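You operate a simulated robot arm through the tools that you are given. There is no shell and no other tool.

The job below is to be done with a simulated robot arm. You get a single attempt, and the scene is never put back.

JOB
Leak-test the clamped valve with the purple cap turned tight on it.
Fine: pump into the green band only; vent, then put the cap back on its peg.

It is judged by the outcome, as a careful person would: the job done as asked, and still so three seconds after it is handed in. It fails if anything else is knocked over, pushed out of place, dropped, spilled or broken. Lids that push on must go on centred and level and be pressed home; caps that screw on are set level and turned clockwise until they are tight.

ROBOT AND FRAMES
A 6-joint arm with a two-finger gripper, fixed in place. Base frame: the origin is at the foot of the arm, x ahead of it, y to its left, z up; the work surface is at about z = 0. Lengths are in mm, angles in rad, forces in N, time in s.
With the tool pointing down near the work surface it reaches from about 180 to 480 mm from the base axis. Its first joint turns from -1.152 to 1.152 rad. Payload 1.76 kg.
The tool frame sits at the grasp point between the pads (the TCP): z along the fingers, y along the line on which they close. The tips reach 29 mm beyond it. Largest opening 82 mm; the body of the gripper starts 58 mm behind the TCP.
Orientation is told as [roll, pitch, yaw] about the base's x, y, z axes, in that order, counted from this pose: with the fingers straight down and closing along the base's y, the tool's x points along the base's -x, its y along +y and its z along -z.

CONTROLS
- The arm moves only by the tool play_rows. Its argument "moves" is a list of rows, each a list of 6 numbers: the shift along the tool's x, y, z in units of 20 mm (1.0 is 20 mm), then the turn, a rotation vector about the tool's x, y, z in units of 6 degrees (1.0 is 6 degrees). In form: [[dx, dy, dz, wx, wy, wz], ...]. A call has 1 to 20 rows; each row shifts and turns the commanded pose from where the row before left it, along the tool's axes as they then stand. "hand" is the gripper command, from -1 (fully open) to 1 (shut), values between in proportion, set as the call begins (left out, the last holds). A call with a number of a shift or a turn outside -1 to 1 is refused whole. Rows are played at 5 a second. More than 50 mm and 0.15 rad between two rows, or a gripper value outside its range, and nothing of the call is played. A pose out of reach is approached as far as the arm can. The call stops where the force on the tool passes 40 N (or 10 N more than at its start, if that is more) or the arm is blocked; 0.2 s more then pass. The fingers move at their own pace and stop on an object; they squeeze with about 20 N. The grip force told is the motor's: it shows also when the fingers shut on nothing. Time passes only in rows, and 0.2 s behind the last, so rows that do not move let the fingers close. The reply holds the time, the measured pose of the TCP, the force on the tool along the base axes, the opening and the grip force, in the units named above and with some noise, with the torque about the TCP (base axes, N m) and any sound that the robot's microphone picked up.
- Cameras (640 x 400 px; columns grow to the right, rows downward): "scene" is fixed at [58.6, 339.5, 413.2]; the picture's right is [-0.73, -0.68, 0.00], its down [-0.45, 0.49, -0.75] and it looks along [0.51, -0.55, -0.66] (base axes); focal length 214 px, centre (320, 200). "wrist" rides on the gripper at [79, 4, -89] in the tool frame; the picture's right is [-0.05, 1.00, 0.00], its down [-0.71, -0.04, -0.71] and it looks along [-0.71, -0.04, 0.71] (tool axes); focal length 256 px, centre (320, 200). There is no depth. A picture from a camera that has moved, and an enlarged one, comes with that camera's place and axes in the base frame and with its lens.
- capture(camera): a new picture of that camera. The clock stands still meanwhile.
- close_up(camera, box): a new picture of the part [left, top, right, bottom] of that camera's present view, enlarged. The clock stands still meanwhile.
- finish_job(): hands the job in; it is judged then, once.

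Nothing tells you positions but the pictures and the camera data. Unless the task says otherwise, let go and move clear before handing in.

The tools are called after "Call:" as name(argument=value, ...) on one line, values as JSON. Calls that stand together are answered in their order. play_rows: Moves the arm, as the interface text tells. Its arguments: {"type":"object","properties":{"moves":{"type":"array"},"hand":{"type":"number"}},"required":["moves"]} The other tools are called the same way: capture (camera) takes a picture; close_up (camera, box) takes an enlarged picture of a part of a camera's view; finish_job () hands the job in.

At the start:

```text
time: 0.0
eef_pos: [273.4, 114.8, 309.2]
ee_rot: [0.001, -0.001, 0.001]
force: [-0.5, 0.2, 0.2]
torque: [0.01, 0.0, 0.03]
opening: 82.1
gripper_force: 0.1
```

scene: 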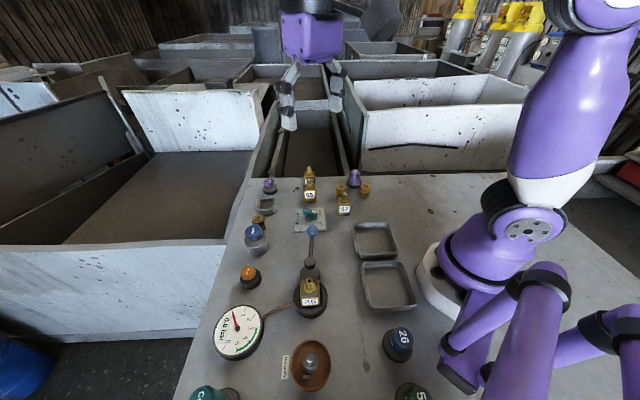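
wrist: 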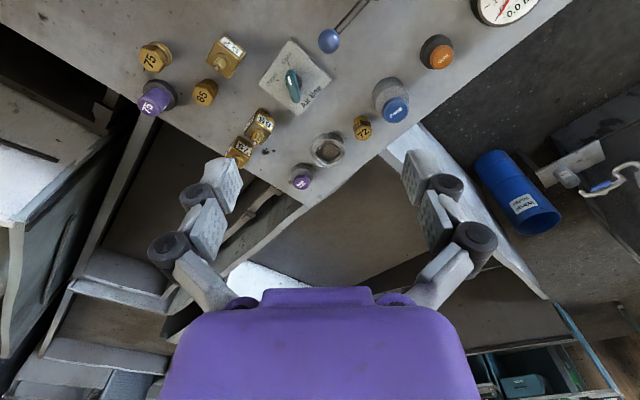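

I see a bench with a gauge, a pump lever, a clamped valve, several caps on pegs and some loose brass valves. I'll look closer before moving anything.

Call:
close_up(camera="scene", box=[220, 150, 400, 262])

Call:
close_up(camera="scene", box=[190, 250, 350, 350])

Call:
close_up(camera="scene", box=[180, 300, 440, 400])

Call:
close_up(camera="wrist", box=[120, 0, 340, 200])

Call:
close_up(camera="wrist", box=[280, 0, 560, 200])

```text
3.56 times, centred on (310, 206) of scene
camera zoom: at [58.6, 339.5, 413.2], right [-0.73, -0.68, 0.0], down [-0.45, 0.49, -0.75], along [0.51, -0.55, -0.66], focal length 763 px, centre (356, 179)
```

zoom: 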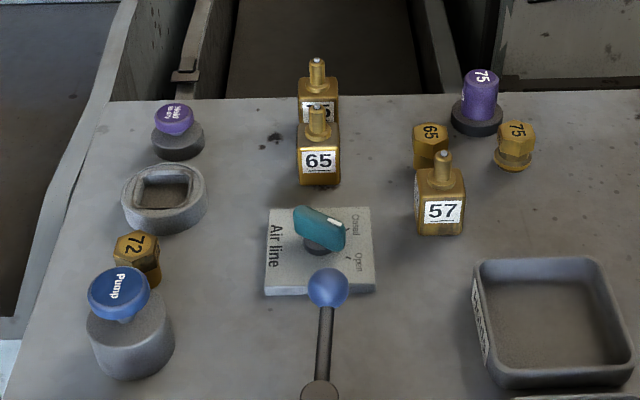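

```text
4.00 times, centred on (270, 300) of scene
camera zoom: at [58.6, 339.5, 413.2], right [-0.73, -0.68, 0.0], down [-0.45, 0.49, -0.75], along [0.51, -0.55, -0.66], focal length 858 px, centre (520, -200)
```

zoom: 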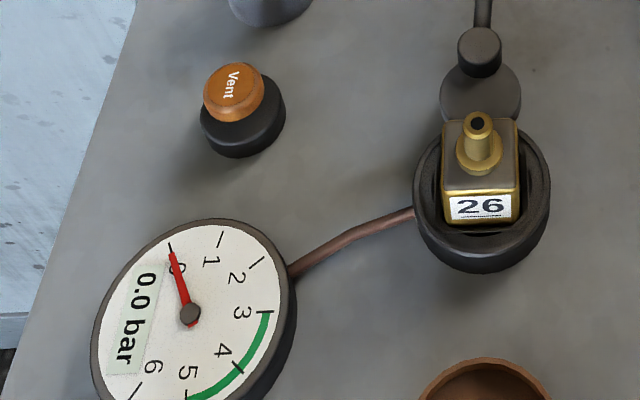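

```text
2.46 times, centred on (310, 350) of scene
camera zoom: at [58.6, 339.5, 413.2], right [-0.73, -0.68, 0.0], down [-0.45, 0.49, -0.75], along [0.51, -0.55, -0.66], focal length 528 px, centre (345, -169)
```

zoom: 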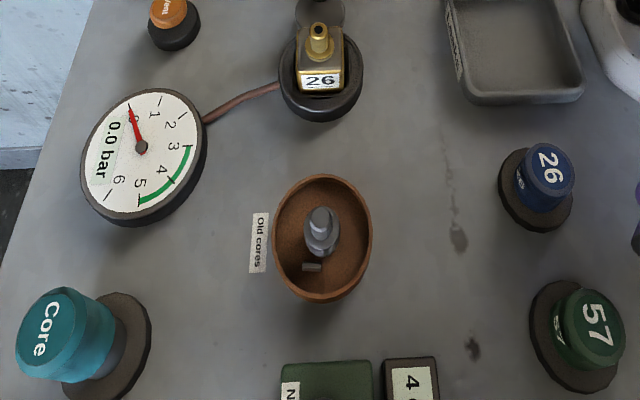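

```text
2.00 times, centred on (230, 100) of wrist
camera zoom: at [194.7, 119.7, 396.5], right [0.05, 1.0, 0.0], down [0.7, -0.04, 0.71], along [0.71, -0.04, -0.71], focal length 512 px, centre (500, 400)
```

zoom: 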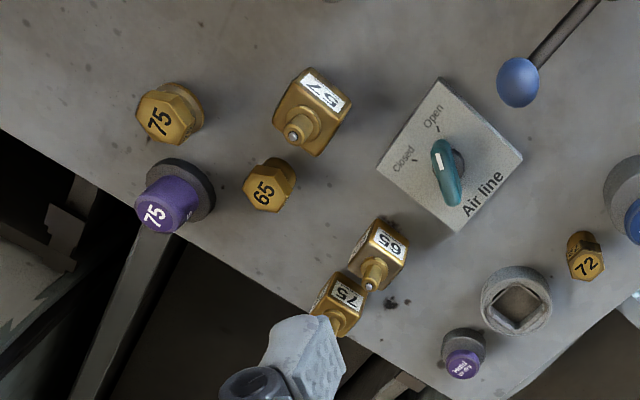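

```text
2.00 times, centred on (420, 100) of wrist
camera zoom: at [194.7, 119.7, 396.5], right [0.05, 1.0, 0.0], down [0.7, -0.04, 0.71], along [0.71, -0.04, -0.71], focal length 512 px, centre (120, 400)
```

zoom: 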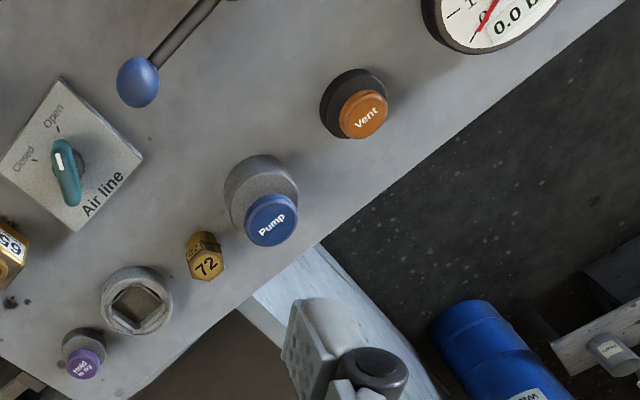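

I can see valve 26 in the clamp near the gauge, and the purple cap marked 75 on its peg at about (348, -133). Next I'll move high above the bench to get a closer look at that cap with the wrist camera.

Call:
play_rows(moves=[[-0.08, -0.98, 0.5, 0, 0, 0], [-0.08, -0.98, 0.5, 0, 0, 0], [-0.08, -0.98, 0.5, 0, 0, 0], [-0.08, -0.98, 0.5, 0, 0, 0], [-0.08, -0.98, 0.5, 0, 0, 0], [-0.08, -0.98, 0.5, 0, 0, 0], [-0.08, -0.98, 0.5, 0, 0, 0], [-0.08, -0.98, 0.5, 0, 0, 0], [-0.08, -0.98, 0.5, 0, 0, 0], [-0.08, -0.98, 0.5, 0, 0, 0], [-0.08, -0.98, 0.5, 0, 0, 0]], hand=-1)

Call:
capture(camera="wrist")

Call:
capture(camera="scene")

```text
time: 2.4
eef_pos: [290.6, -100.3, 199.2]
ee_rot: [0.0, -0.001, 0.0]
force: [0.6, -0.2, 0.4]
torque: [0.01, -0.04, 0.02]
opening: 82.1
gripper_force: 0.0
```

```text
taken
camera wrist: at [212.1, -96.1, 287.0], right [0.05, 1.0, 0.0], down [0.7, -0.04, 0.71], along [0.71, -0.04, -0.71], focal length 256 px, centre (320, 200)
```

wrist: 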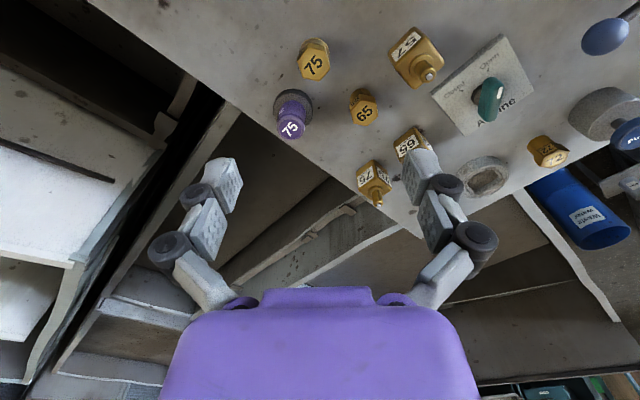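

```text
taken
```

scene: 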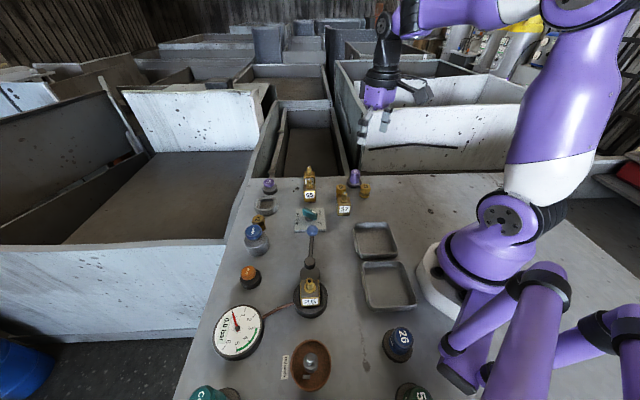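

Call:
close_up(camera="wrist", box=[240, 20, 400, 160])

Call:
close_up(camera="wrist", box=[420, 20, 640, 200])

Call:
close_up(camera="scene", box=[325, 155, 385, 215])

Call:
close_up(camera="scene", box=[250, 170, 350, 240])

```text
2.86 times, centred on (320, 90) of wrist
camera zoom: at [212.1, -96.1, 287.0], right [0.05, 1.0, 0.0], down [0.7, -0.04, 0.71], along [0.71, -0.04, -0.71], focal length 731 px, centre (320, 514)
```

zoom: 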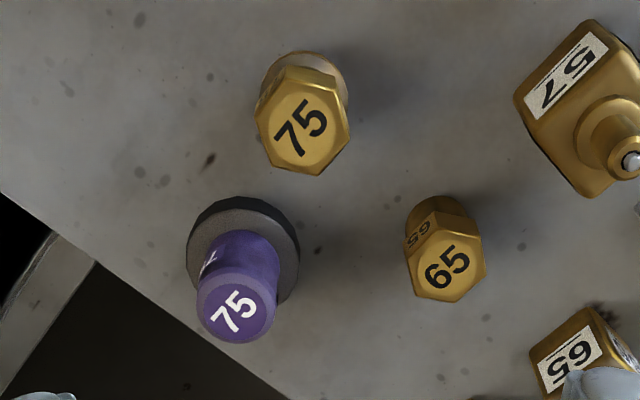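

```text
2.22 times, centred on (530, 110) of wrist
camera zoom: at [212.1, -96.1, 287.0], right [0.05, 1.0, 0.0], down [0.7, -0.04, 0.71], along [0.71, -0.04, -0.71], focal length 569 px, centre (-147, 400)
```

zoom: 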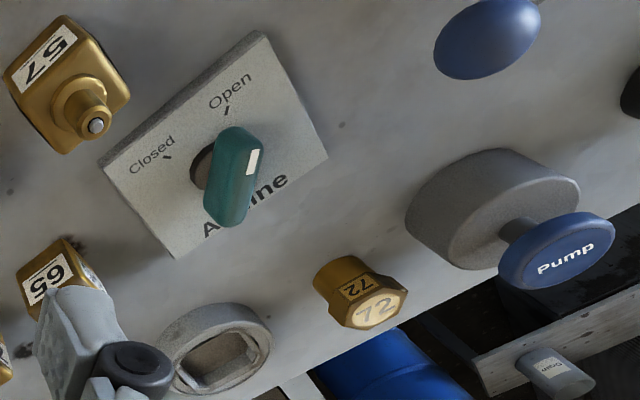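

```text
6.67 times, centred on (355, 185) of scene
camera zoom: at [58.6, 339.5, 413.2], right [-0.73, -0.68, 0.0], down [-0.45, 0.49, -0.75], along [0.51, -0.55, -0.66], focal length 1430 px, centre (87, 300)
```

zoom: 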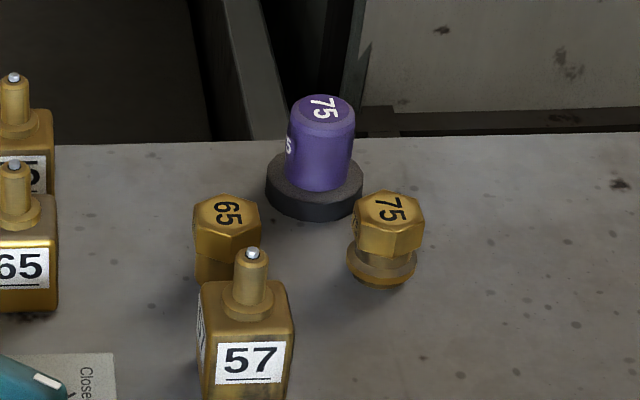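

```text
5.71 times, centred on (300, 205) of scene
camera zoom: at [58.6, 339.5, 413.2], right [-0.73, -0.68, 0.0], down [-0.45, 0.49, -0.75], along [0.51, -0.55, -0.66], focal length 1226 px, centre (434, 171)
```

zoom: 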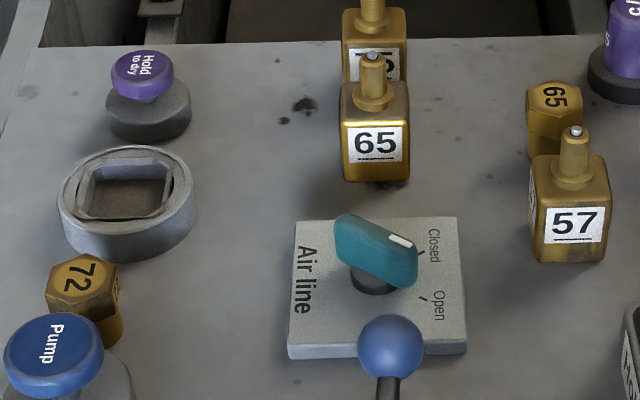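

The cap sits upright on a dark peg base and the clamped valve is 26. The air-line handle seems to point at Open, and I'll leave it as it is. Next I'll come in closer over the purple cap to measure it.

Call:
play_rows(moves=[[-0.3, -0.36, 0.89, 0, 0, 0], [-0.3, -0.36, 0.89, 0, 0, 0], [-0.3, -0.36, 0.89, 0, 0, 0], [-0.3, -0.36, 0.89, 0, 0, 0], [-0.3, -0.36, 0.89, 0, 0, 0]])

Call:
capture(camera="wrist")

Call:
close_up(camera="wrist", box=[240, 60, 400, 220])

Call:
close_up(camera="scene", box=[325, 155, 385, 215])

```text
time: 3.6
eef_pos: [321.5, -136.5, 109.2]
ee_rot: [-0.001, -0.002, 0.0]
force: [0.2, -0.7, -0.1]
torque: [-0.01, -0.01, 0.0]
opening: 82.2
gripper_force: 0.1
```

```text
taken
camera wrist: at [242.8, -131.9, 197.7], right [0.05, 1.0, 0.0], down [0.71, -0.04, 0.71], along [0.71, -0.04, -0.71], focal length 256 px, centre (320, 200)
```

wrist: 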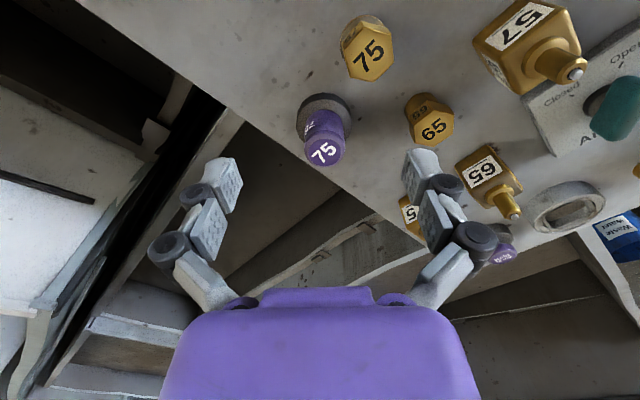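

```text
2.50 times, centred on (320, 140) of wrist
camera zoom: at [242.8, -131.9, 197.7], right [0.05, 1.0, 0.0], down [0.71, -0.04, 0.71], along [0.71, -0.04, -0.71], focal length 640 px, centre (320, 350)
```

zoom: 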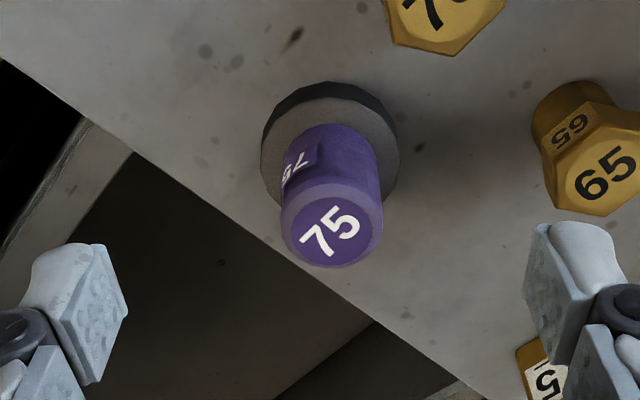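

```text
6.67 times, centred on (355, 185) of scene
camera zoom: at [58.6, 339.5, 413.2], right [-0.73, -0.68, 0.0], down [-0.45, 0.49, -0.75], along [0.51, -0.55, -0.66], focal length 1430 px, centre (87, 300)
```

zoom: 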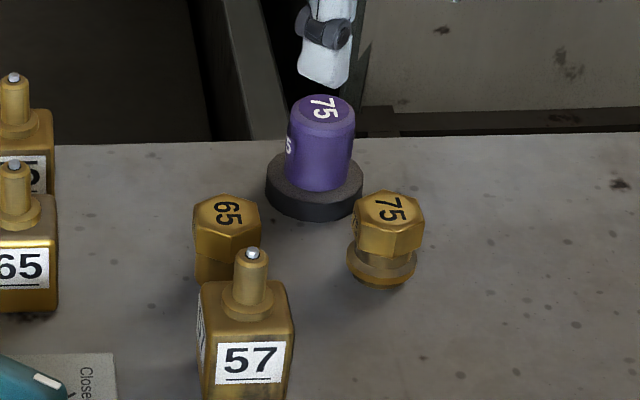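

The purple cap's top centre triangulates to about (346, -134, 47), roughly 29 mm across on a 44 mm base. Next I'll centre over it with the fingers partly closed and check before I go down.

Call:
play_rows(moves=[[-0.62, 0.06, 0, 0, 0, 0], [-0.62, 0.06, 0, 0, 0, 0], [0, 0, 0.75, 0, 0, 0], [0, 0, 0.75, 0, 0, 0], [0, 0, 0, 0, 0, 0]], hand=-0.34)

Call:
capture(camera="wrist")

Call:
close_up(camera="wrist", box=[240, 80, 400, 240])

Call:
close_up(camera="scene", box=[325, 145, 395, 215])

```text
time: 4.8
eef_pos: [346.6, -132.7, 79.4]
ee_rot: [-0.002, 0.0, -0.002]
force: [0.7, -0.5, 0.3]
torque: [0.0, -0.02, 0.0]
opening: 55.0
gripper_force: 0.1
```

```text
taken
camera wrist: at [267.8, -129.0, 167.5], right [0.05, 1.0, 0.0], down [0.7, -0.04, 0.71], along [0.71, -0.04, -0.71], focal length 256 px, centre (320, 200)
```

wrist: 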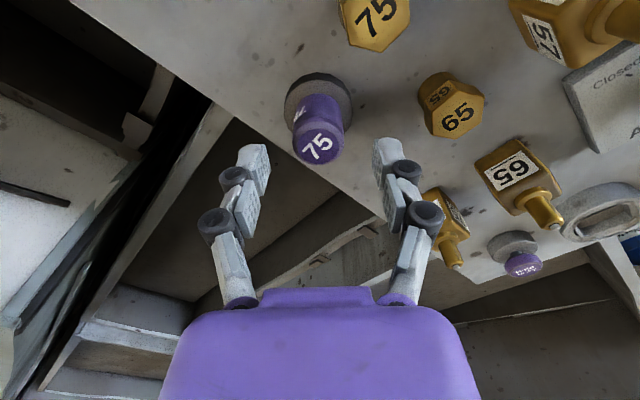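

```text
2.50 times, centred on (320, 160) of wrist
camera zoom: at [267.8, -129.0, 167.5], right [0.05, 1.0, 0.0], down [0.7, -0.04, 0.71], along [0.71, -0.04, -0.71], focal length 640 px, centre (320, 300)
```

zoom: 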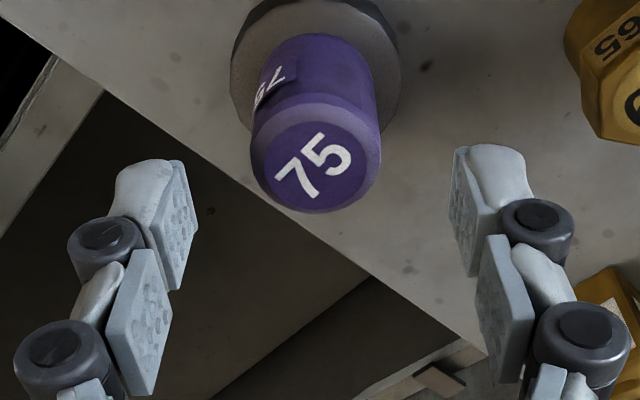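

```text
5.71 times, centred on (360, 180) of scene
camera zoom: at [58.6, 339.5, 413.2], right [-0.73, -0.68, 0.0], down [-0.45, 0.49, -0.75], along [0.51, -0.55, -0.66], focal length 1226 px, centre (91, 314)
```

zoom: 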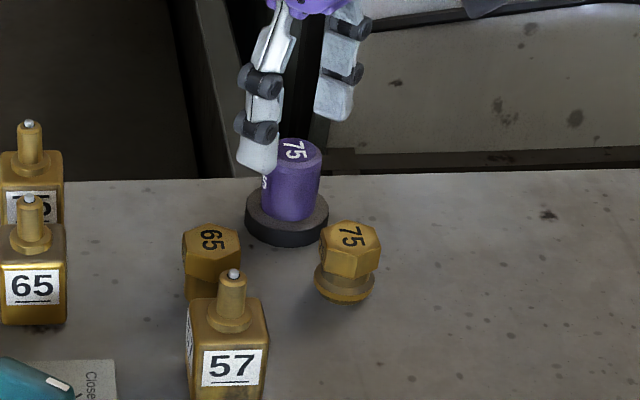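

The cap is centred between the fingers, with its top at about (346, -133.5, 47). Now I'll go down around it and close the fingers.

Call:
play_rows(moves=[[0, -0.01, 0.52, 0, 0, 0], [0, 0, 0.52, 0, 0, 0], [0, 0, 0.52, 0, 0, 0], [0, 0, 0, 0, 0, 0]])

Call:
play_rows(moves=[[0, 0, 0, 0, 0, 0], [0, 0, 0, 0, 0, 0], [0, 0, 0, 0, 0, 0]], hand=1)

Call:
capture(camera="wrist")

Call:
close_up(camera="scene", box=[325, 145, 395, 215])

```text
time: 5.8
eef_pos: [345.8, -134.4, 48.4]
ee_rot: [0.001, -0.001, -0.001]
force: [0.3, -0.3, -0.8]
torque: [0.03, 0.01, -0.03]
opening: 55.0
gripper_force: 0.1
```

```text
time: 6.6
eef_pos: [345.5, -134.0, 49.1]
ee_rot: [-0.001, -0.001, -0.002]
force: [1.0, -0.2, 2.3]
torque: [0.0, -0.09, 0.02]
opening: 29.0
gripper_force: 20.6
```

```text
taken
camera wrist: at [267.5, -130.1, 136.2], right [0.05, 1.0, 0.0], down [0.7, -0.04, 0.71], along [0.71, -0.04, -0.71], focal length 256 px, centre (320, 200)
```

wrist: 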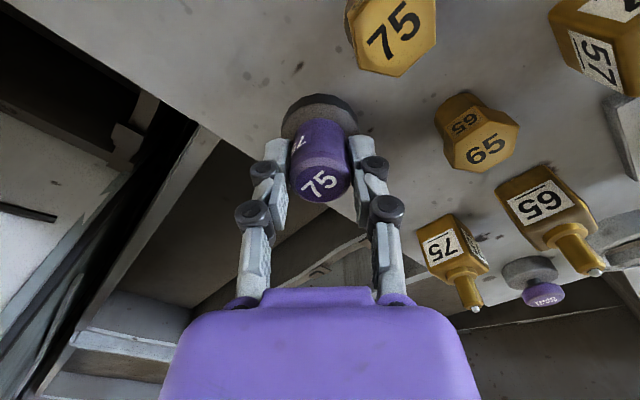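

```text
5.71 times, centred on (360, 180) of scene
camera zoom: at [58.6, 339.5, 413.2], right [-0.73, -0.68, 0.0], down [-0.45, 0.49, -0.75], along [0.51, -0.55, -0.66], focal length 1226 px, centre (91, 314)
```

zoom: 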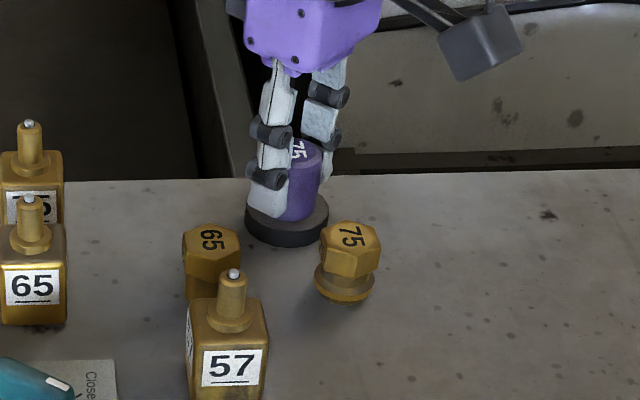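

The cap is gripped at 29 mm. I'll lift it straight up off the peg and check the force as it comes free.

Call:
play_rows(moves=[[0, 0, -0.25, 0, 0, 0], [0, 0, -0.25, 0, 0, 0], [0, 0, -0.5, 0, 0, 0], [0, 0, -0.5, 0, 0, 0]])

Call:
capture(camera="wrist")

Call:
close_up(camera="scene", box=[325, 145, 395, 215])

```text
time: 7.6
eef_pos: [345.8, -134.9, 78.4]
ee_rot: [-0.001, -0.002, -0.001]
force: [0.1, -0.2, -1.4]
torque: [0.0, -0.01, 0.01]
opening: 29.1
gripper_force: 20.8
```

```text
taken
camera wrist: at [267.4, -129.7, 166.9], right [0.05, 1.0, 0.0], down [0.7, -0.04, 0.71], along [0.71, -0.04, -0.71], focal length 256 px, centre (320, 200)
```

wrist: 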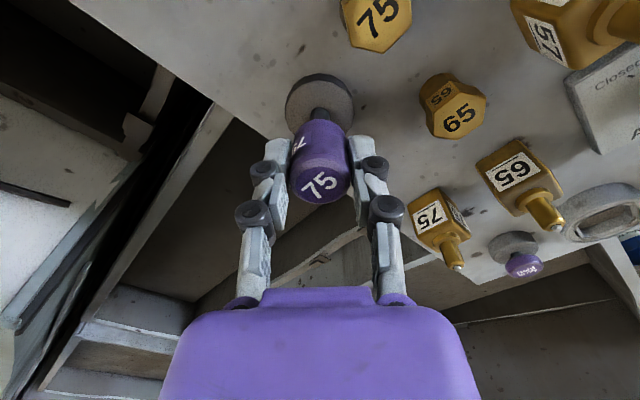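

```text
5.71 times, centred on (360, 180) of scene
camera zoom: at [58.6, 339.5, 413.2], right [-0.73, -0.68, 0.0], down [-0.45, 0.49, -0.75], along [0.51, -0.55, -0.66], focal length 1226 px, centre (91, 314)
```

zoom: 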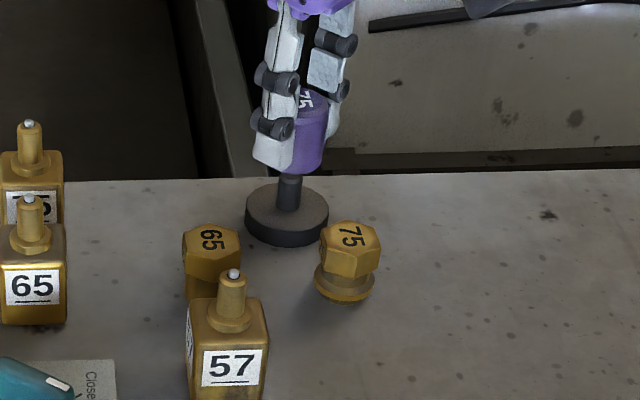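

The cap came off the peg freely and is in the gripper. Next I'll raise it and carry it high over to the clamp area to look at valve 26.

Call:
play_rows(moves=[[0, 0, -1, 0, 0, 0], [0, 0, -1, 0, 0, 0], [0, 0, -1, 0, 0, 0], [0, 0, -1, 0, 0, 0], [0, 0, -1, 0, 0, 0], [0, 0, -1, 0, 0, 0], [0, 0, -1, 0, 0, 0]])

Call:
play_rows(moves=[[0.522, 1, 0, 0, 0, 0], [0.522, 1, 0, 0, 0, 0], [0.522, 1, 0, 0, 0, 0], [0.522, 1, 0, 0, 0, 0], [0.522, 1, 0, 0, 0, 0], [0.522, 1, 0, 0, 0, 0], [0.522, 1, 0, 0, 0, 0], [0.522, 1, 0, 0, 0, 0], [0.522, 1, 0, 0, 0, 0], [0.522, 1, 0, 0, 0, 0], [0.522, 1, 0, 0, 0, 0], [0.522, 1, 0, 0, 0, 0], [0.522, 1, 0, 0, 0, 0], [0.522, 1, 0, 0, 0, 0], [0.522, 1, 0, 0, 0, 0], [0.522, 1, 0, 0, 0, 0], [0.522, 1, 0, 0, 0, 0], [0.522, 1, 0, 0, 0, 0]])

Call:
capture(camera="wrist")

Call:
capture(camera="scene")

```text
time: 9.2
eef_pos: [345.1, -135.0, 218.0]
ee_rot: [0.0, -0.002, 0.0]
force: [-0.1, 0.8, -1.2]
torque: [0.0, -0.04, -0.02]
opening: 29.0
gripper_force: 20.0
```

```text
time: 13.0
eef_pos: [158.8, 226.4, 217.4]
ee_rot: [0.001, -0.002, 0.0]
force: [0.0, 0.7, 0.1]
torque: [0.01, 0.02, -0.01]
opening: 28.6
gripper_force: 20.2
```

```text
taken
camera wrist: at [80.1, 230.1, 305.8], right [0.05, 1.0, 0.0], down [0.7, -0.04, 0.71], along [0.71, -0.04, -0.71], focal length 256 px, centre (320, 200)
```

wrist: 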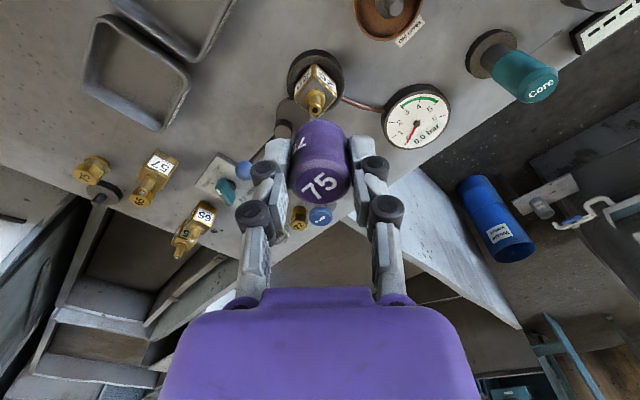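

```text
taken
```

scene: 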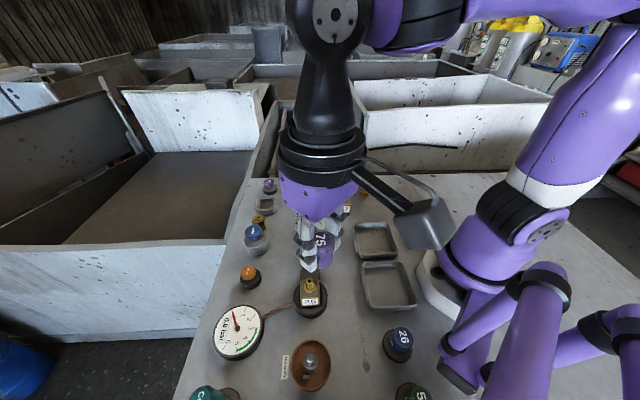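

Call:
close_up(camera="wrist", box=[240, 40, 400, 140])

Call:
close_up(camera="wrist", box=[370, 70, 470, 160])

Call:
close_up(camera="scene", box=[270, 210, 370, 330])

```text
4.00 times, centred on (320, 90) of wrist
camera zoom: at [80.1, 230.1, 305.8], right [0.05, 1.0, 0.0], down [0.7, -0.04, 0.71], along [0.71, -0.04, -0.71], focal length 1024 px, centre (320, 640)
```

zoom: 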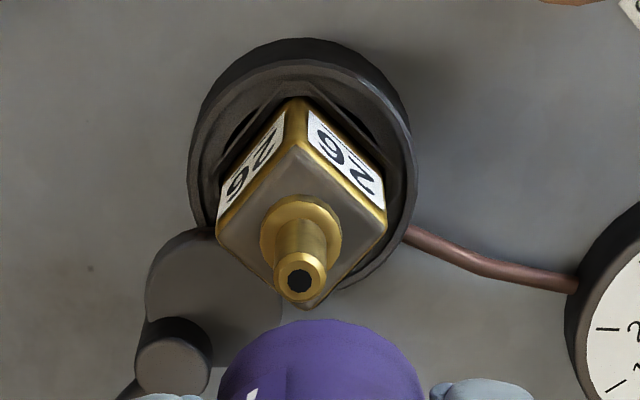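

```text
4.44 times, centred on (420, 115) of wrist
camera zoom: at [80.1, 230.1, 305.8], right [0.05, 1.0, 0.0], down [0.7, -0.04, 0.71], along [0.71, -0.04, -0.71], focal length 1138 px, centre (-124, 578)
```

zoom: 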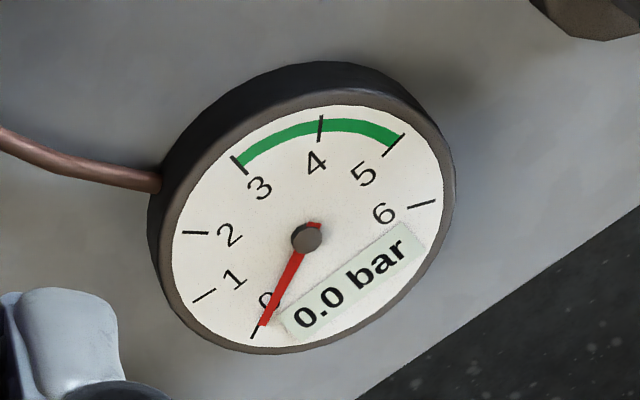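

```text
3.33 times, centred on (320, 270) of scene
camera zoom: at [58.6, 339.5, 413.2], right [-0.73, -0.68, 0.0], down [-0.45, 0.49, -0.75], along [0.51, -0.55, -0.66], focal length 715 px, centre (320, -33)
```

zoom: 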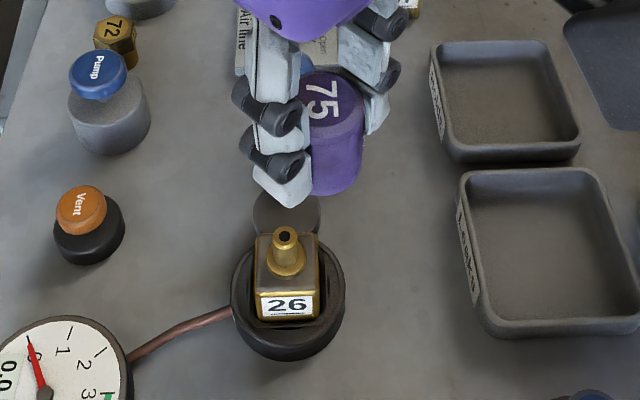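

The stem of valve 26 triangulates to about (191, 220, 74), and the gauge's green band runs from 3 to 5 bar. Next I'll turn the wrist counter-clockwise to save turning range and to view the stem from a second direction.

Call:
play_rows(moves=[[0, 0, 0, 0, 0, -1], [0, 0, 0, 0, 0, -1], [0, 0, 0, 0, 0, -1], [0, 0, 0, 0, 0, -1], [0, 0, 0, 0, 0, -1], [0, 0, 0, 0, 0, -1], [0, 0, 0, 0, 0, -1], [0, 0, 0, 0, 0, -1], [0, 0, 0, 0, 0, -1], [0, 0, 0, 0, 0, -1], [0, 0, 0, 0, 0, -1], [0, 0, 0, 0, 0, -1], [0, 0, 0, 0, 0, -1], [0, 0, 0, 0, 0, -1], [0, 0, 0, 0, 0, -1], [0.9, -0.8, 0.6, 0, 0, 0], [0.9, -0.8, 0.6, 0, 0, 0], [0, 0, 0, 0, 0, 0]])

Call:
capture(camera="wrist")

Call:
capture(camera="scene")

```text
time: 16.8
eef_pos: [189.8, 190.1, 193.5]
ee_rot: [-0.001, 0.0, 1.57]
force: [-0.7, 0.4, 0.0]
torque: [0.01, 0.01, 0.01]
opening: 28.9
gripper_force: 19.6
```

```text
taken
camera wrist: at [186.5, 110.9, 282.0], right [-1.0, 0.05, 0.0], down [0.04, 0.71, 0.71], along [0.04, 0.71, -0.71], focal length 256 px, centre (320, 200)
```

wrist: 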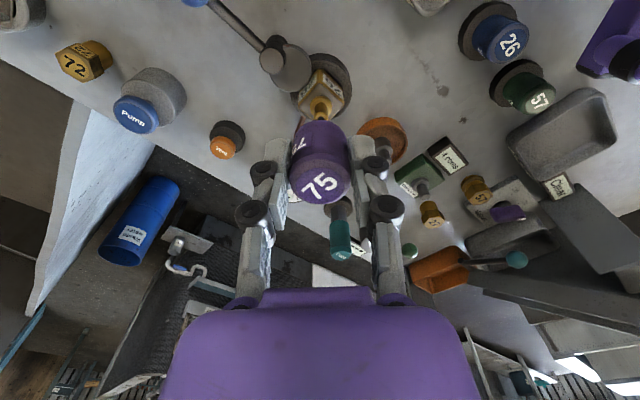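

```text
taken
```

scene: 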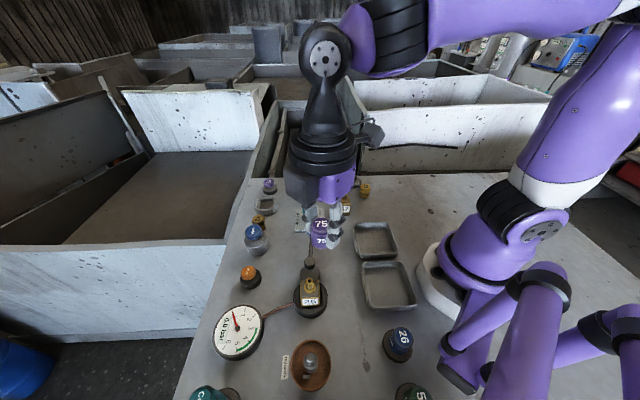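

The new view shows another purple item at the right side of the picture. I'll zoom in on it to be sure which purple cap is the right one.

Call:
close_up(camera="wrist", box=[380, 120, 580, 270])

Call:
close_up(camera="wrist", box=[250, 40, 400, 140])

Call:
close_up(camera="wrist", box=[440, 0, 640, 150])

Call:
close_up(camera="wrist", box=[310, 100, 420, 280])

```text
2.67 times, centred on (480, 195) of wrist
camera zoom: at [186.5, 110.9, 282.0], right [-1.0, 0.05, 0.0], down [0.04, 0.71, 0.71], along [0.04, 0.71, -0.71], focal length 683 px, centre (-107, 213)
```

zoom: 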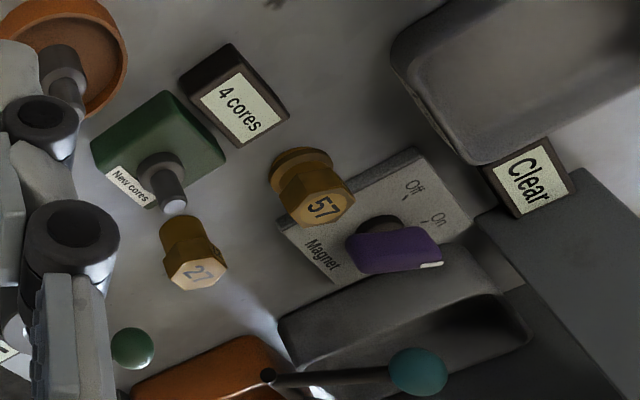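

```text
4.00 times, centred on (325, 90) of wrist
camera zoom: at [186.5, 110.9, 282.0], right [-1.0, 0.05, 0.0], down [0.04, 0.71, 0.71], along [0.04, 0.71, -0.71], focal length 1024 px, centre (300, 640)
```

zoom: 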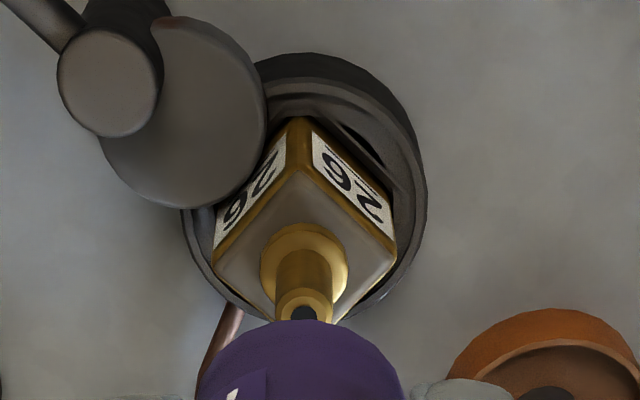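

```text
2.67 times, centred on (540, 75) of wrist
camera zoom: at [186.5, 110.9, 282.0], right [-1.0, 0.05, 0.0], down [0.04, 0.71, 0.71], along [0.04, 0.71, -0.71], focal length 683 px, centre (-267, 533)
```

zoom: 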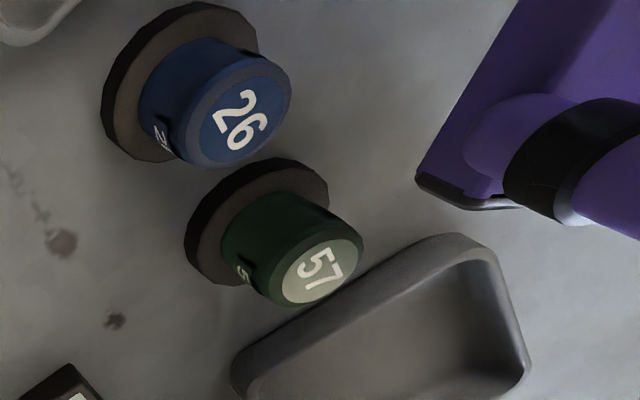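

```text
2.22 times, centred on (365, 190) of wrist
camera zoom: at [186.5, 110.9, 282.0], right [-1.0, 0.05, 0.0], down [0.04, 0.71, 0.71], along [0.04, 0.71, -0.71], focal length 569 px, centre (220, 222)
```

zoom: 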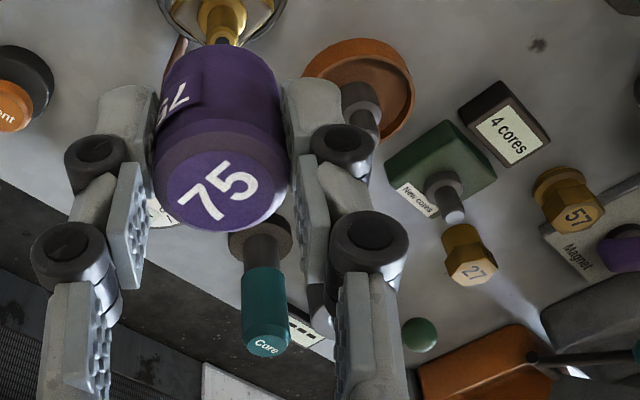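

That other purple item is only the magnet's knob, so the purple cap is the 75 one I'm holding. The stem top refines to about (191.7, 219, 70.5). Next I'll test how far counter-clockwise the wrist can turn while it is up high.

Call:
play_rows(moves=[[0, 0, 0, 0, 0, -1], [0, 0, 0, 0, 0, -1], [0, 0, 0, 0, 0, -1], [0, 0, 0, 0, 0, -1], [0, 0, 0, 0, 0, -1], [0, 0, 0, 0, 0, -1], [0, 0, 0, 0, 0, -1], [0, 0, 0, 0, 0, -1], [0, 0, 0, 0, 0, -1], [0, 0, 0, 0, 0, -1], [0, 0, 0, 0, 0, -1], [0, 0, 0, 0, 0, -1]])

Call:
capture(camera="wrist")

Call:
capture(camera="scene")

```text
time: 19.4
eef_pos: [191.4, 189.3, 194.6]
ee_rot: [0.0, 0.003, 2.829]
force: [1.3, 0.4, 0.1]
torque: [0.01, 0.01, 0.02]
opening: 28.8
gripper_force: 20.0
```

```text
taken
camera wrist: at [265.8, 161.8, 282.5], right [-0.36, -0.93, 0.0], down [-0.66, 0.25, 0.71], along [-0.66, 0.25, -0.71], focal length 256 px, centre (320, 200)
```

wrist: 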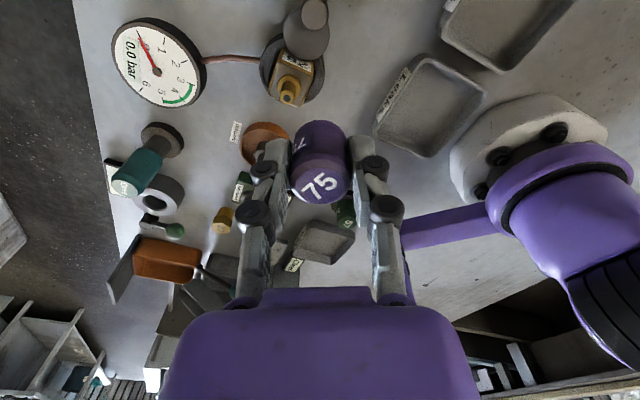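

```text
taken
```

scene: 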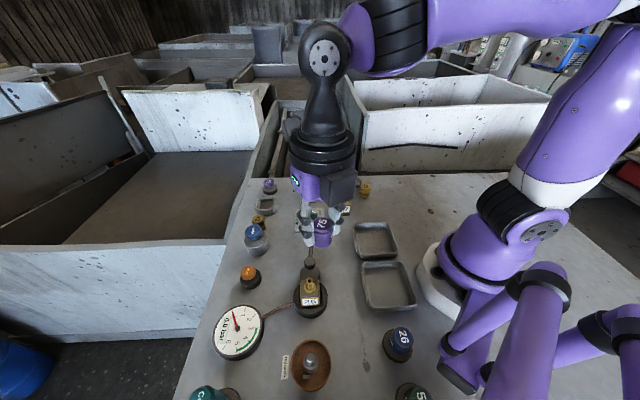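

The wrist reached 2.83 rad without trouble and this gives a third view of the stem. I'll zoom in on the stem here, then turn a little more.

Call:
close_up(camera="wrist", box=[220, 40, 380, 140])

Call:
play_rows(moves=[[0, 0, 0, 0, 0, -1], [0, 0, 0, 0, 0, -1], [0, 0, 0, 0, 0, -1], [0, 0, 0, 0, 0, -1], [0, 0, 0, 0, 0, -1], [0, 0, 0, 0, 0, -1]])

Call:
close_up(camera="wrist", box=[200, 40, 440, 220])

```text
4.00 times, centred on (300, 90) of wrist
camera zoom: at [265.8, 161.8, 282.5], right [-0.36, -0.93, 0.0], down [-0.66, 0.25, 0.71], along [-0.66, 0.25, -0.71], focal length 1024 px, centre (400, 640)
```

zoom: 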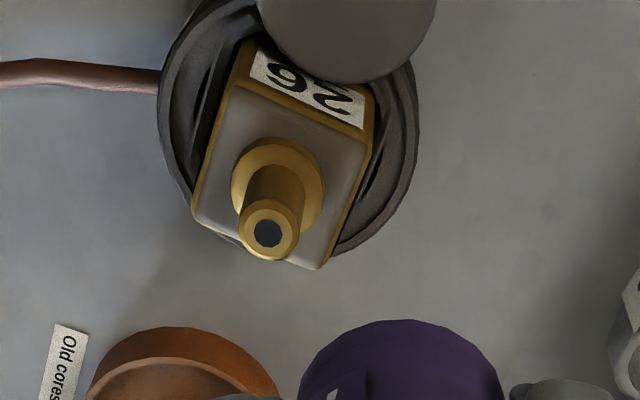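

```text
time: 20.8
eef_pos: [191.4, 189.9, 194.5]
ee_rot: [-0.001, 0.002, -2.825]
force: [-0.4, 0.2, 0.3]
torque: [-0.01, -0.02, 0.02]
opening: 28.7
gripper_force: 20.4
```

```text
2.22 times, centred on (320, 130) of wrist
camera zoom: at [268.0, 210.6, 282.5], right [0.26, -0.97, 0.0], down [-0.68, -0.18, 0.71], along [-0.68, -0.18, -0.71], focal length 569 px, centre (320, 356)
```

zoom: 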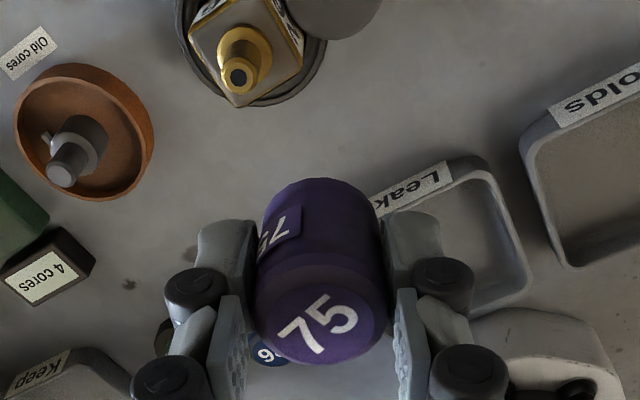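

All views agree that the stem top is at about (191.4, 219.3, 71.5). Next I'll move the cap over it to about 10 mm above and check the alignment from both cameras.

Call:
play_rows(moves=[[0.22, -0.7, 0, 0, 0, 0], [0.22, -0.7, 0, 0, 0, 0], [0, 0, 0.95, 0, 0, 0], [0, 0, 0.95, 0, 0, 0], [0, 0, 0.95, 0, 0, 0], [0, 0, 0.95, 0, 0, 0], [0, 0, 0, 0, 0, 0]])

Call:
capture(camera="wrist")

Call:
close_up(camera="wrist", box=[260, 70, 380, 145])

Call:
close_up(camera="scene", box=[270, 230, 350, 330])

```text
time: 22.4
eef_pos: [190.3, 219.0, 119.0]
ee_rot: [0.002, 0.0, -2.827]
force: [-0.6, -0.7, -0.3]
torque: [0.0, 0.0, -0.02]
opening: 28.9
gripper_force: 19.5
```

```text
taken
camera wrist: at [267.8, 239.5, 206.0], right [0.26, -0.97, 0.0], down [-0.68, -0.18, 0.71], along [-0.68, -0.18, -0.71], focal length 256 px, centre (320, 200)
```

wrist: 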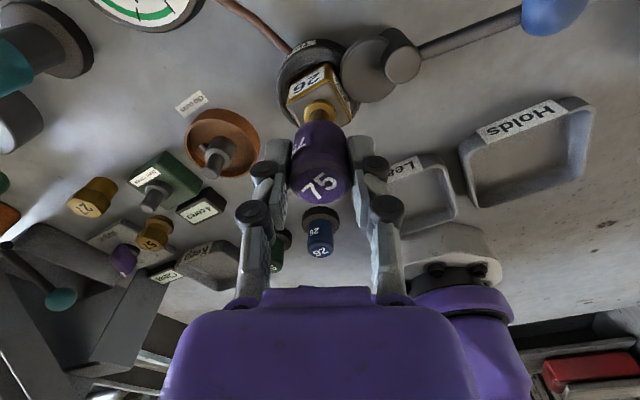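

```text
5.33 times, centred on (320, 108) of wrist
camera zoom: at [267.8, 239.5, 206.0], right [0.26, -0.97, 0.0], down [-0.68, -0.18, 0.71], along [-0.68, -0.18, -0.71], focal length 1365 px, centre (320, 693)
```

zoom: 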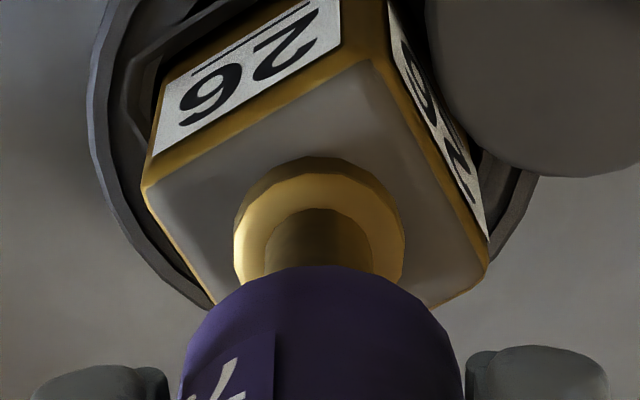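

```text
4.00 times, centred on (310, 280) of scene
camera zoom: at [58.6, 339.5, 413.2], right [-0.73, -0.68, 0.0], down [-0.45, 0.49, -0.75], along [0.51, -0.55, -0.66], focal length 858 px, centre (360, -120)
```

zoom: 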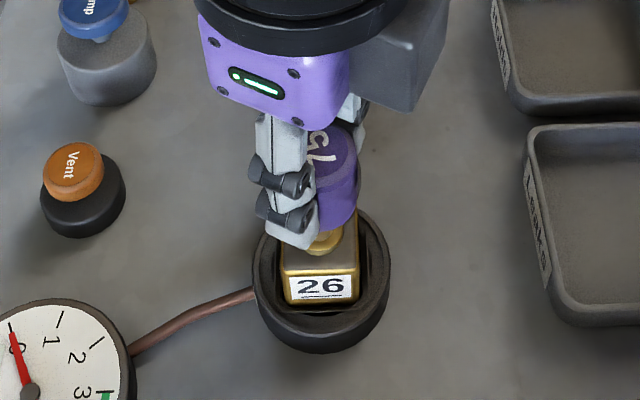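

The cap hangs about 10 mm above the stem and may sit a couple of mm off the tool axis. I'll turn the fingers in line with the scene camera so that both edges of the cap show.

Call:
play_rows(moves=[[0, 0, 0, 0, 0, -1], [0, 0, 0, 0, 0, -1], [0, 0, 0, 0, 0, -1], [0, 0, 0, 0, 0, -1], [0, 0, 0, 0, 0, 0]])

Call:
close_up(camera="scene", box=[285, 245, 345, 305])

Call:
close_up(camera="wrist", box=[250, 70, 390, 210])

```text
time: 23.6
eef_pos: [188.3, 220.7, 117.7]
ee_rot: [-0.001, 0.0, -2.412]
force: [0.1, 0.7, -0.7]
torque: [-0.03, -0.01, 0.01]
opening: 29.0
gripper_force: 20.3
```

```text
6.67 times, centred on (315, 275) of scene
camera zoom: at [58.6, 339.5, 413.2], right [-0.73, -0.68, 0.0], down [-0.45, 0.49, -0.75], along [0.51, -0.55, -0.66], focal length 1430 px, centre (353, -300)
```

zoom: 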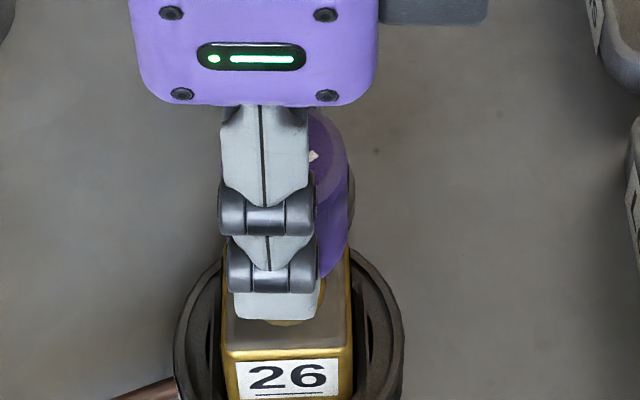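

```text
2.86 times, centred on (320, 140) of wrist
camera zoom: at [252.3, 269.8, 206.5], right [0.63, -0.78, 0.0], down [-0.55, -0.44, 0.71], along [-0.55, -0.44, -0.71], focal length 731 px, centre (320, 371)
```

zoom: 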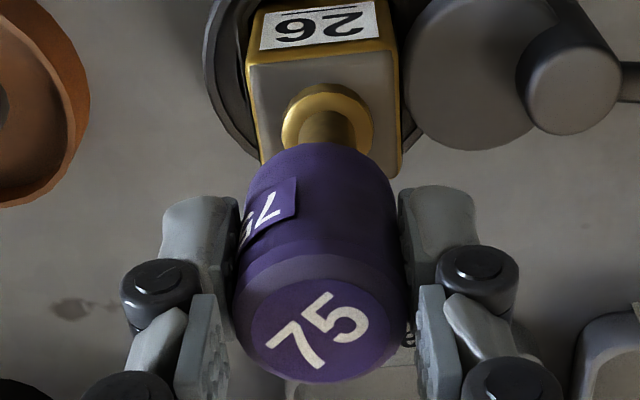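

The cap now sits about 1.5 mm off the stem in both tool directions. I'll make a small correction, let it settle and measure again.

Call:
play_rows(moves=[[0.08, 0.065, 0, 0, 0, 0], [0, 0, 0, 0, 0, 0], [0, 0, 0, 0, 0, 0]])

Call:
close_up(camera="scene", box=[295, 255, 335, 295])

Call:
close_up(camera="wrist", box=[270, 70, 370, 170])

```text
time: 24.4
eef_pos: [189.9, 221.6, 118.9]
ee_rot: [0.001, 0.001, -2.413]
force: [0.6, 0.4, -0.5]
torque: [-0.03, 0.01, 0.02]
opening: 28.7
gripper_force: 19.6
out of reach, approached as far as the arm can: row 1
```

```text
10.00 times, centred on (315, 275) of scene
camera zoom: at [58.6, 339.5, 413.2], right [-0.73, -0.68, 0.0], down [-0.45, 0.49, -0.75], along [0.51, -0.55, -0.66], focal length 2145 px, centre (370, -550)
```

zoom: 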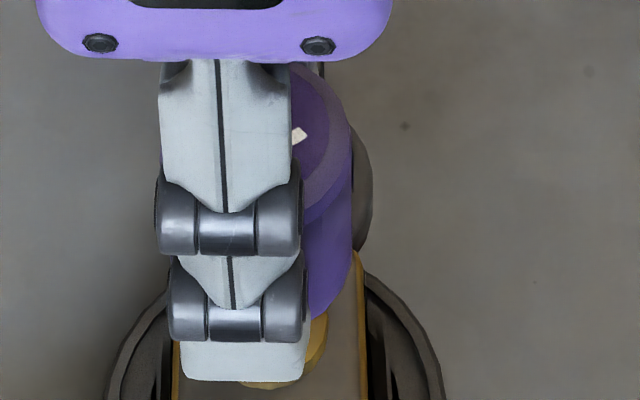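

```text
4.00 times, centred on (320, 120) of wrist
camera zoom: at [253.1, 271.1, 206.7], right [0.63, -0.78, 0.0], down [-0.55, -0.44, 0.71], along [-0.55, -0.44, -0.71], focal length 1024 px, centre (320, 520)
```

zoom: 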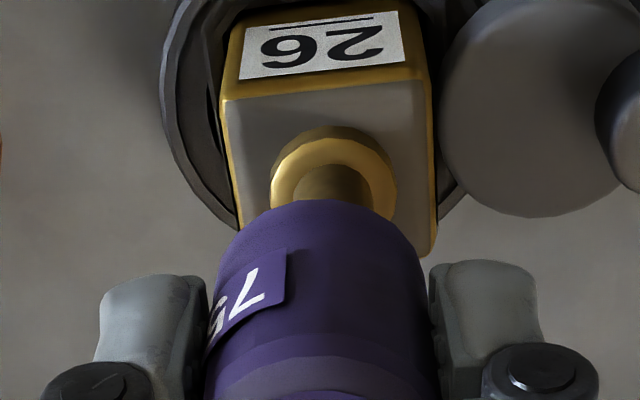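

The wrist is at its counter-clockwise limit here, so I'll back off 12° to get free movement and measure again.

Call:
play_rows(moves=[[0, 0, 0, 0, 0, 1], [0, 0, 0, 0, 0, 1], [0, 0, 0, 0, 0, 0], [0, 0, 0, 0, 0, 0]])

Call:
close_up(camera="scene", box=[295, 255, 335, 295])

Call:
close_up(camera="wrist", box=[270, 70, 370, 170])

```text
time: 25.4
eef_pos: [191.1, 220.2, 117.7]
ee_rot: [0.001, 0.001, -2.617]
force: [-0.1, -0.3, -0.7]
torque: [0.01, 0.0, 0.01]
opening: 28.8
gripper_force: 20.1
```

```text
10.00 times, centred on (315, 275) of scene
camera zoom: at [58.6, 339.5, 413.2], right [-0.73, -0.68, 0.0], down [-0.45, 0.49, -0.75], along [0.51, -0.55, -0.66], focal length 2145 px, centre (370, -550)
```

zoom: 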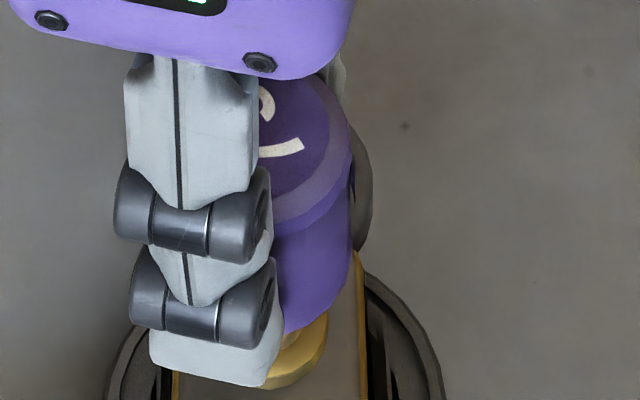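

```text
4.00 times, centred on (320, 120) of wrist
camera zoom: at [261.9, 257.4, 206.4], right [0.45, -0.89, 0.0], down [-0.63, -0.32, 0.71], along [-0.63, -0.32, -0.71], focal length 1024 px, centre (320, 520)
```

zoom: 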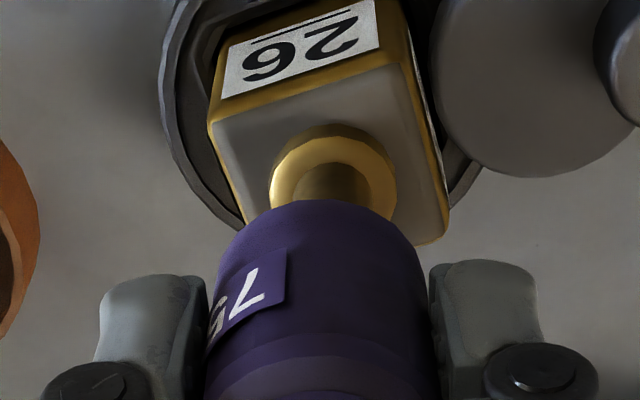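

The wrist moves freely again. The cap still looks about 2 mm off along the finger line, so I'll correct that and re-check.

Call:
play_rows(moves=[[0.03, 0.1, 0, 0, 0, 0], [0, 0, 0, 0, 0, 0], [0, 0, 0, 0, 0, 0]])

Call:
close_up(camera="scene", box=[295, 255, 335, 295])

Call:
close_up(camera="wrist", box=[270, 70, 370, 170])

```text
time: 26.2
eef_pos: [191.7, 219.1, 118.4]
ee_rot: [0.0, 0.002, -2.619]
force: [-0.3, -0.1, -0.6]
torque: [-0.01, 0.03, -0.03]
opening: 28.8
gripper_force: 20.1
```

```text
10.00 times, centred on (315, 275) of scene
camera zoom: at [58.6, 339.5, 413.2], right [-0.73, -0.68, 0.0], down [-0.45, 0.49, -0.75], along [0.51, -0.55, -0.66], focal length 2145 px, centre (370, -550)
```

zoom: 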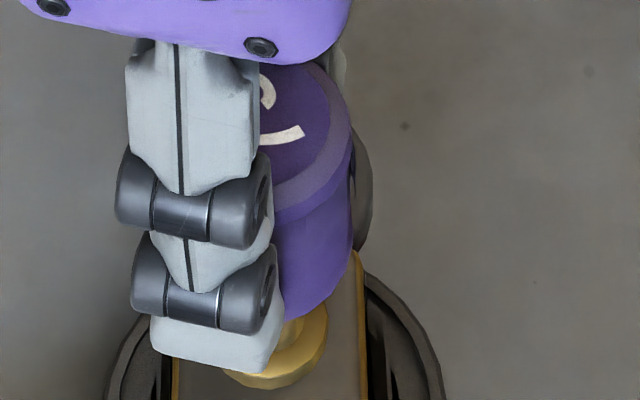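

```text
4.00 times, centred on (320, 120) of wrist
camera zoom: at [263.2, 256.0, 206.6], right [0.45, -0.89, 0.0], down [-0.63, -0.32, 0.71], along [-0.63, -0.32, -0.71], focal length 1024 px, centre (320, 520)
```

zoom: 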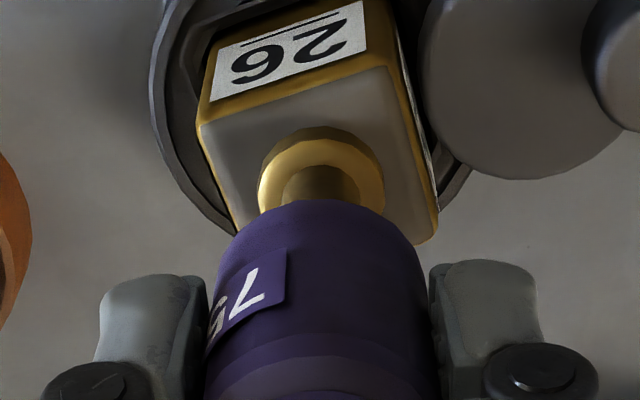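

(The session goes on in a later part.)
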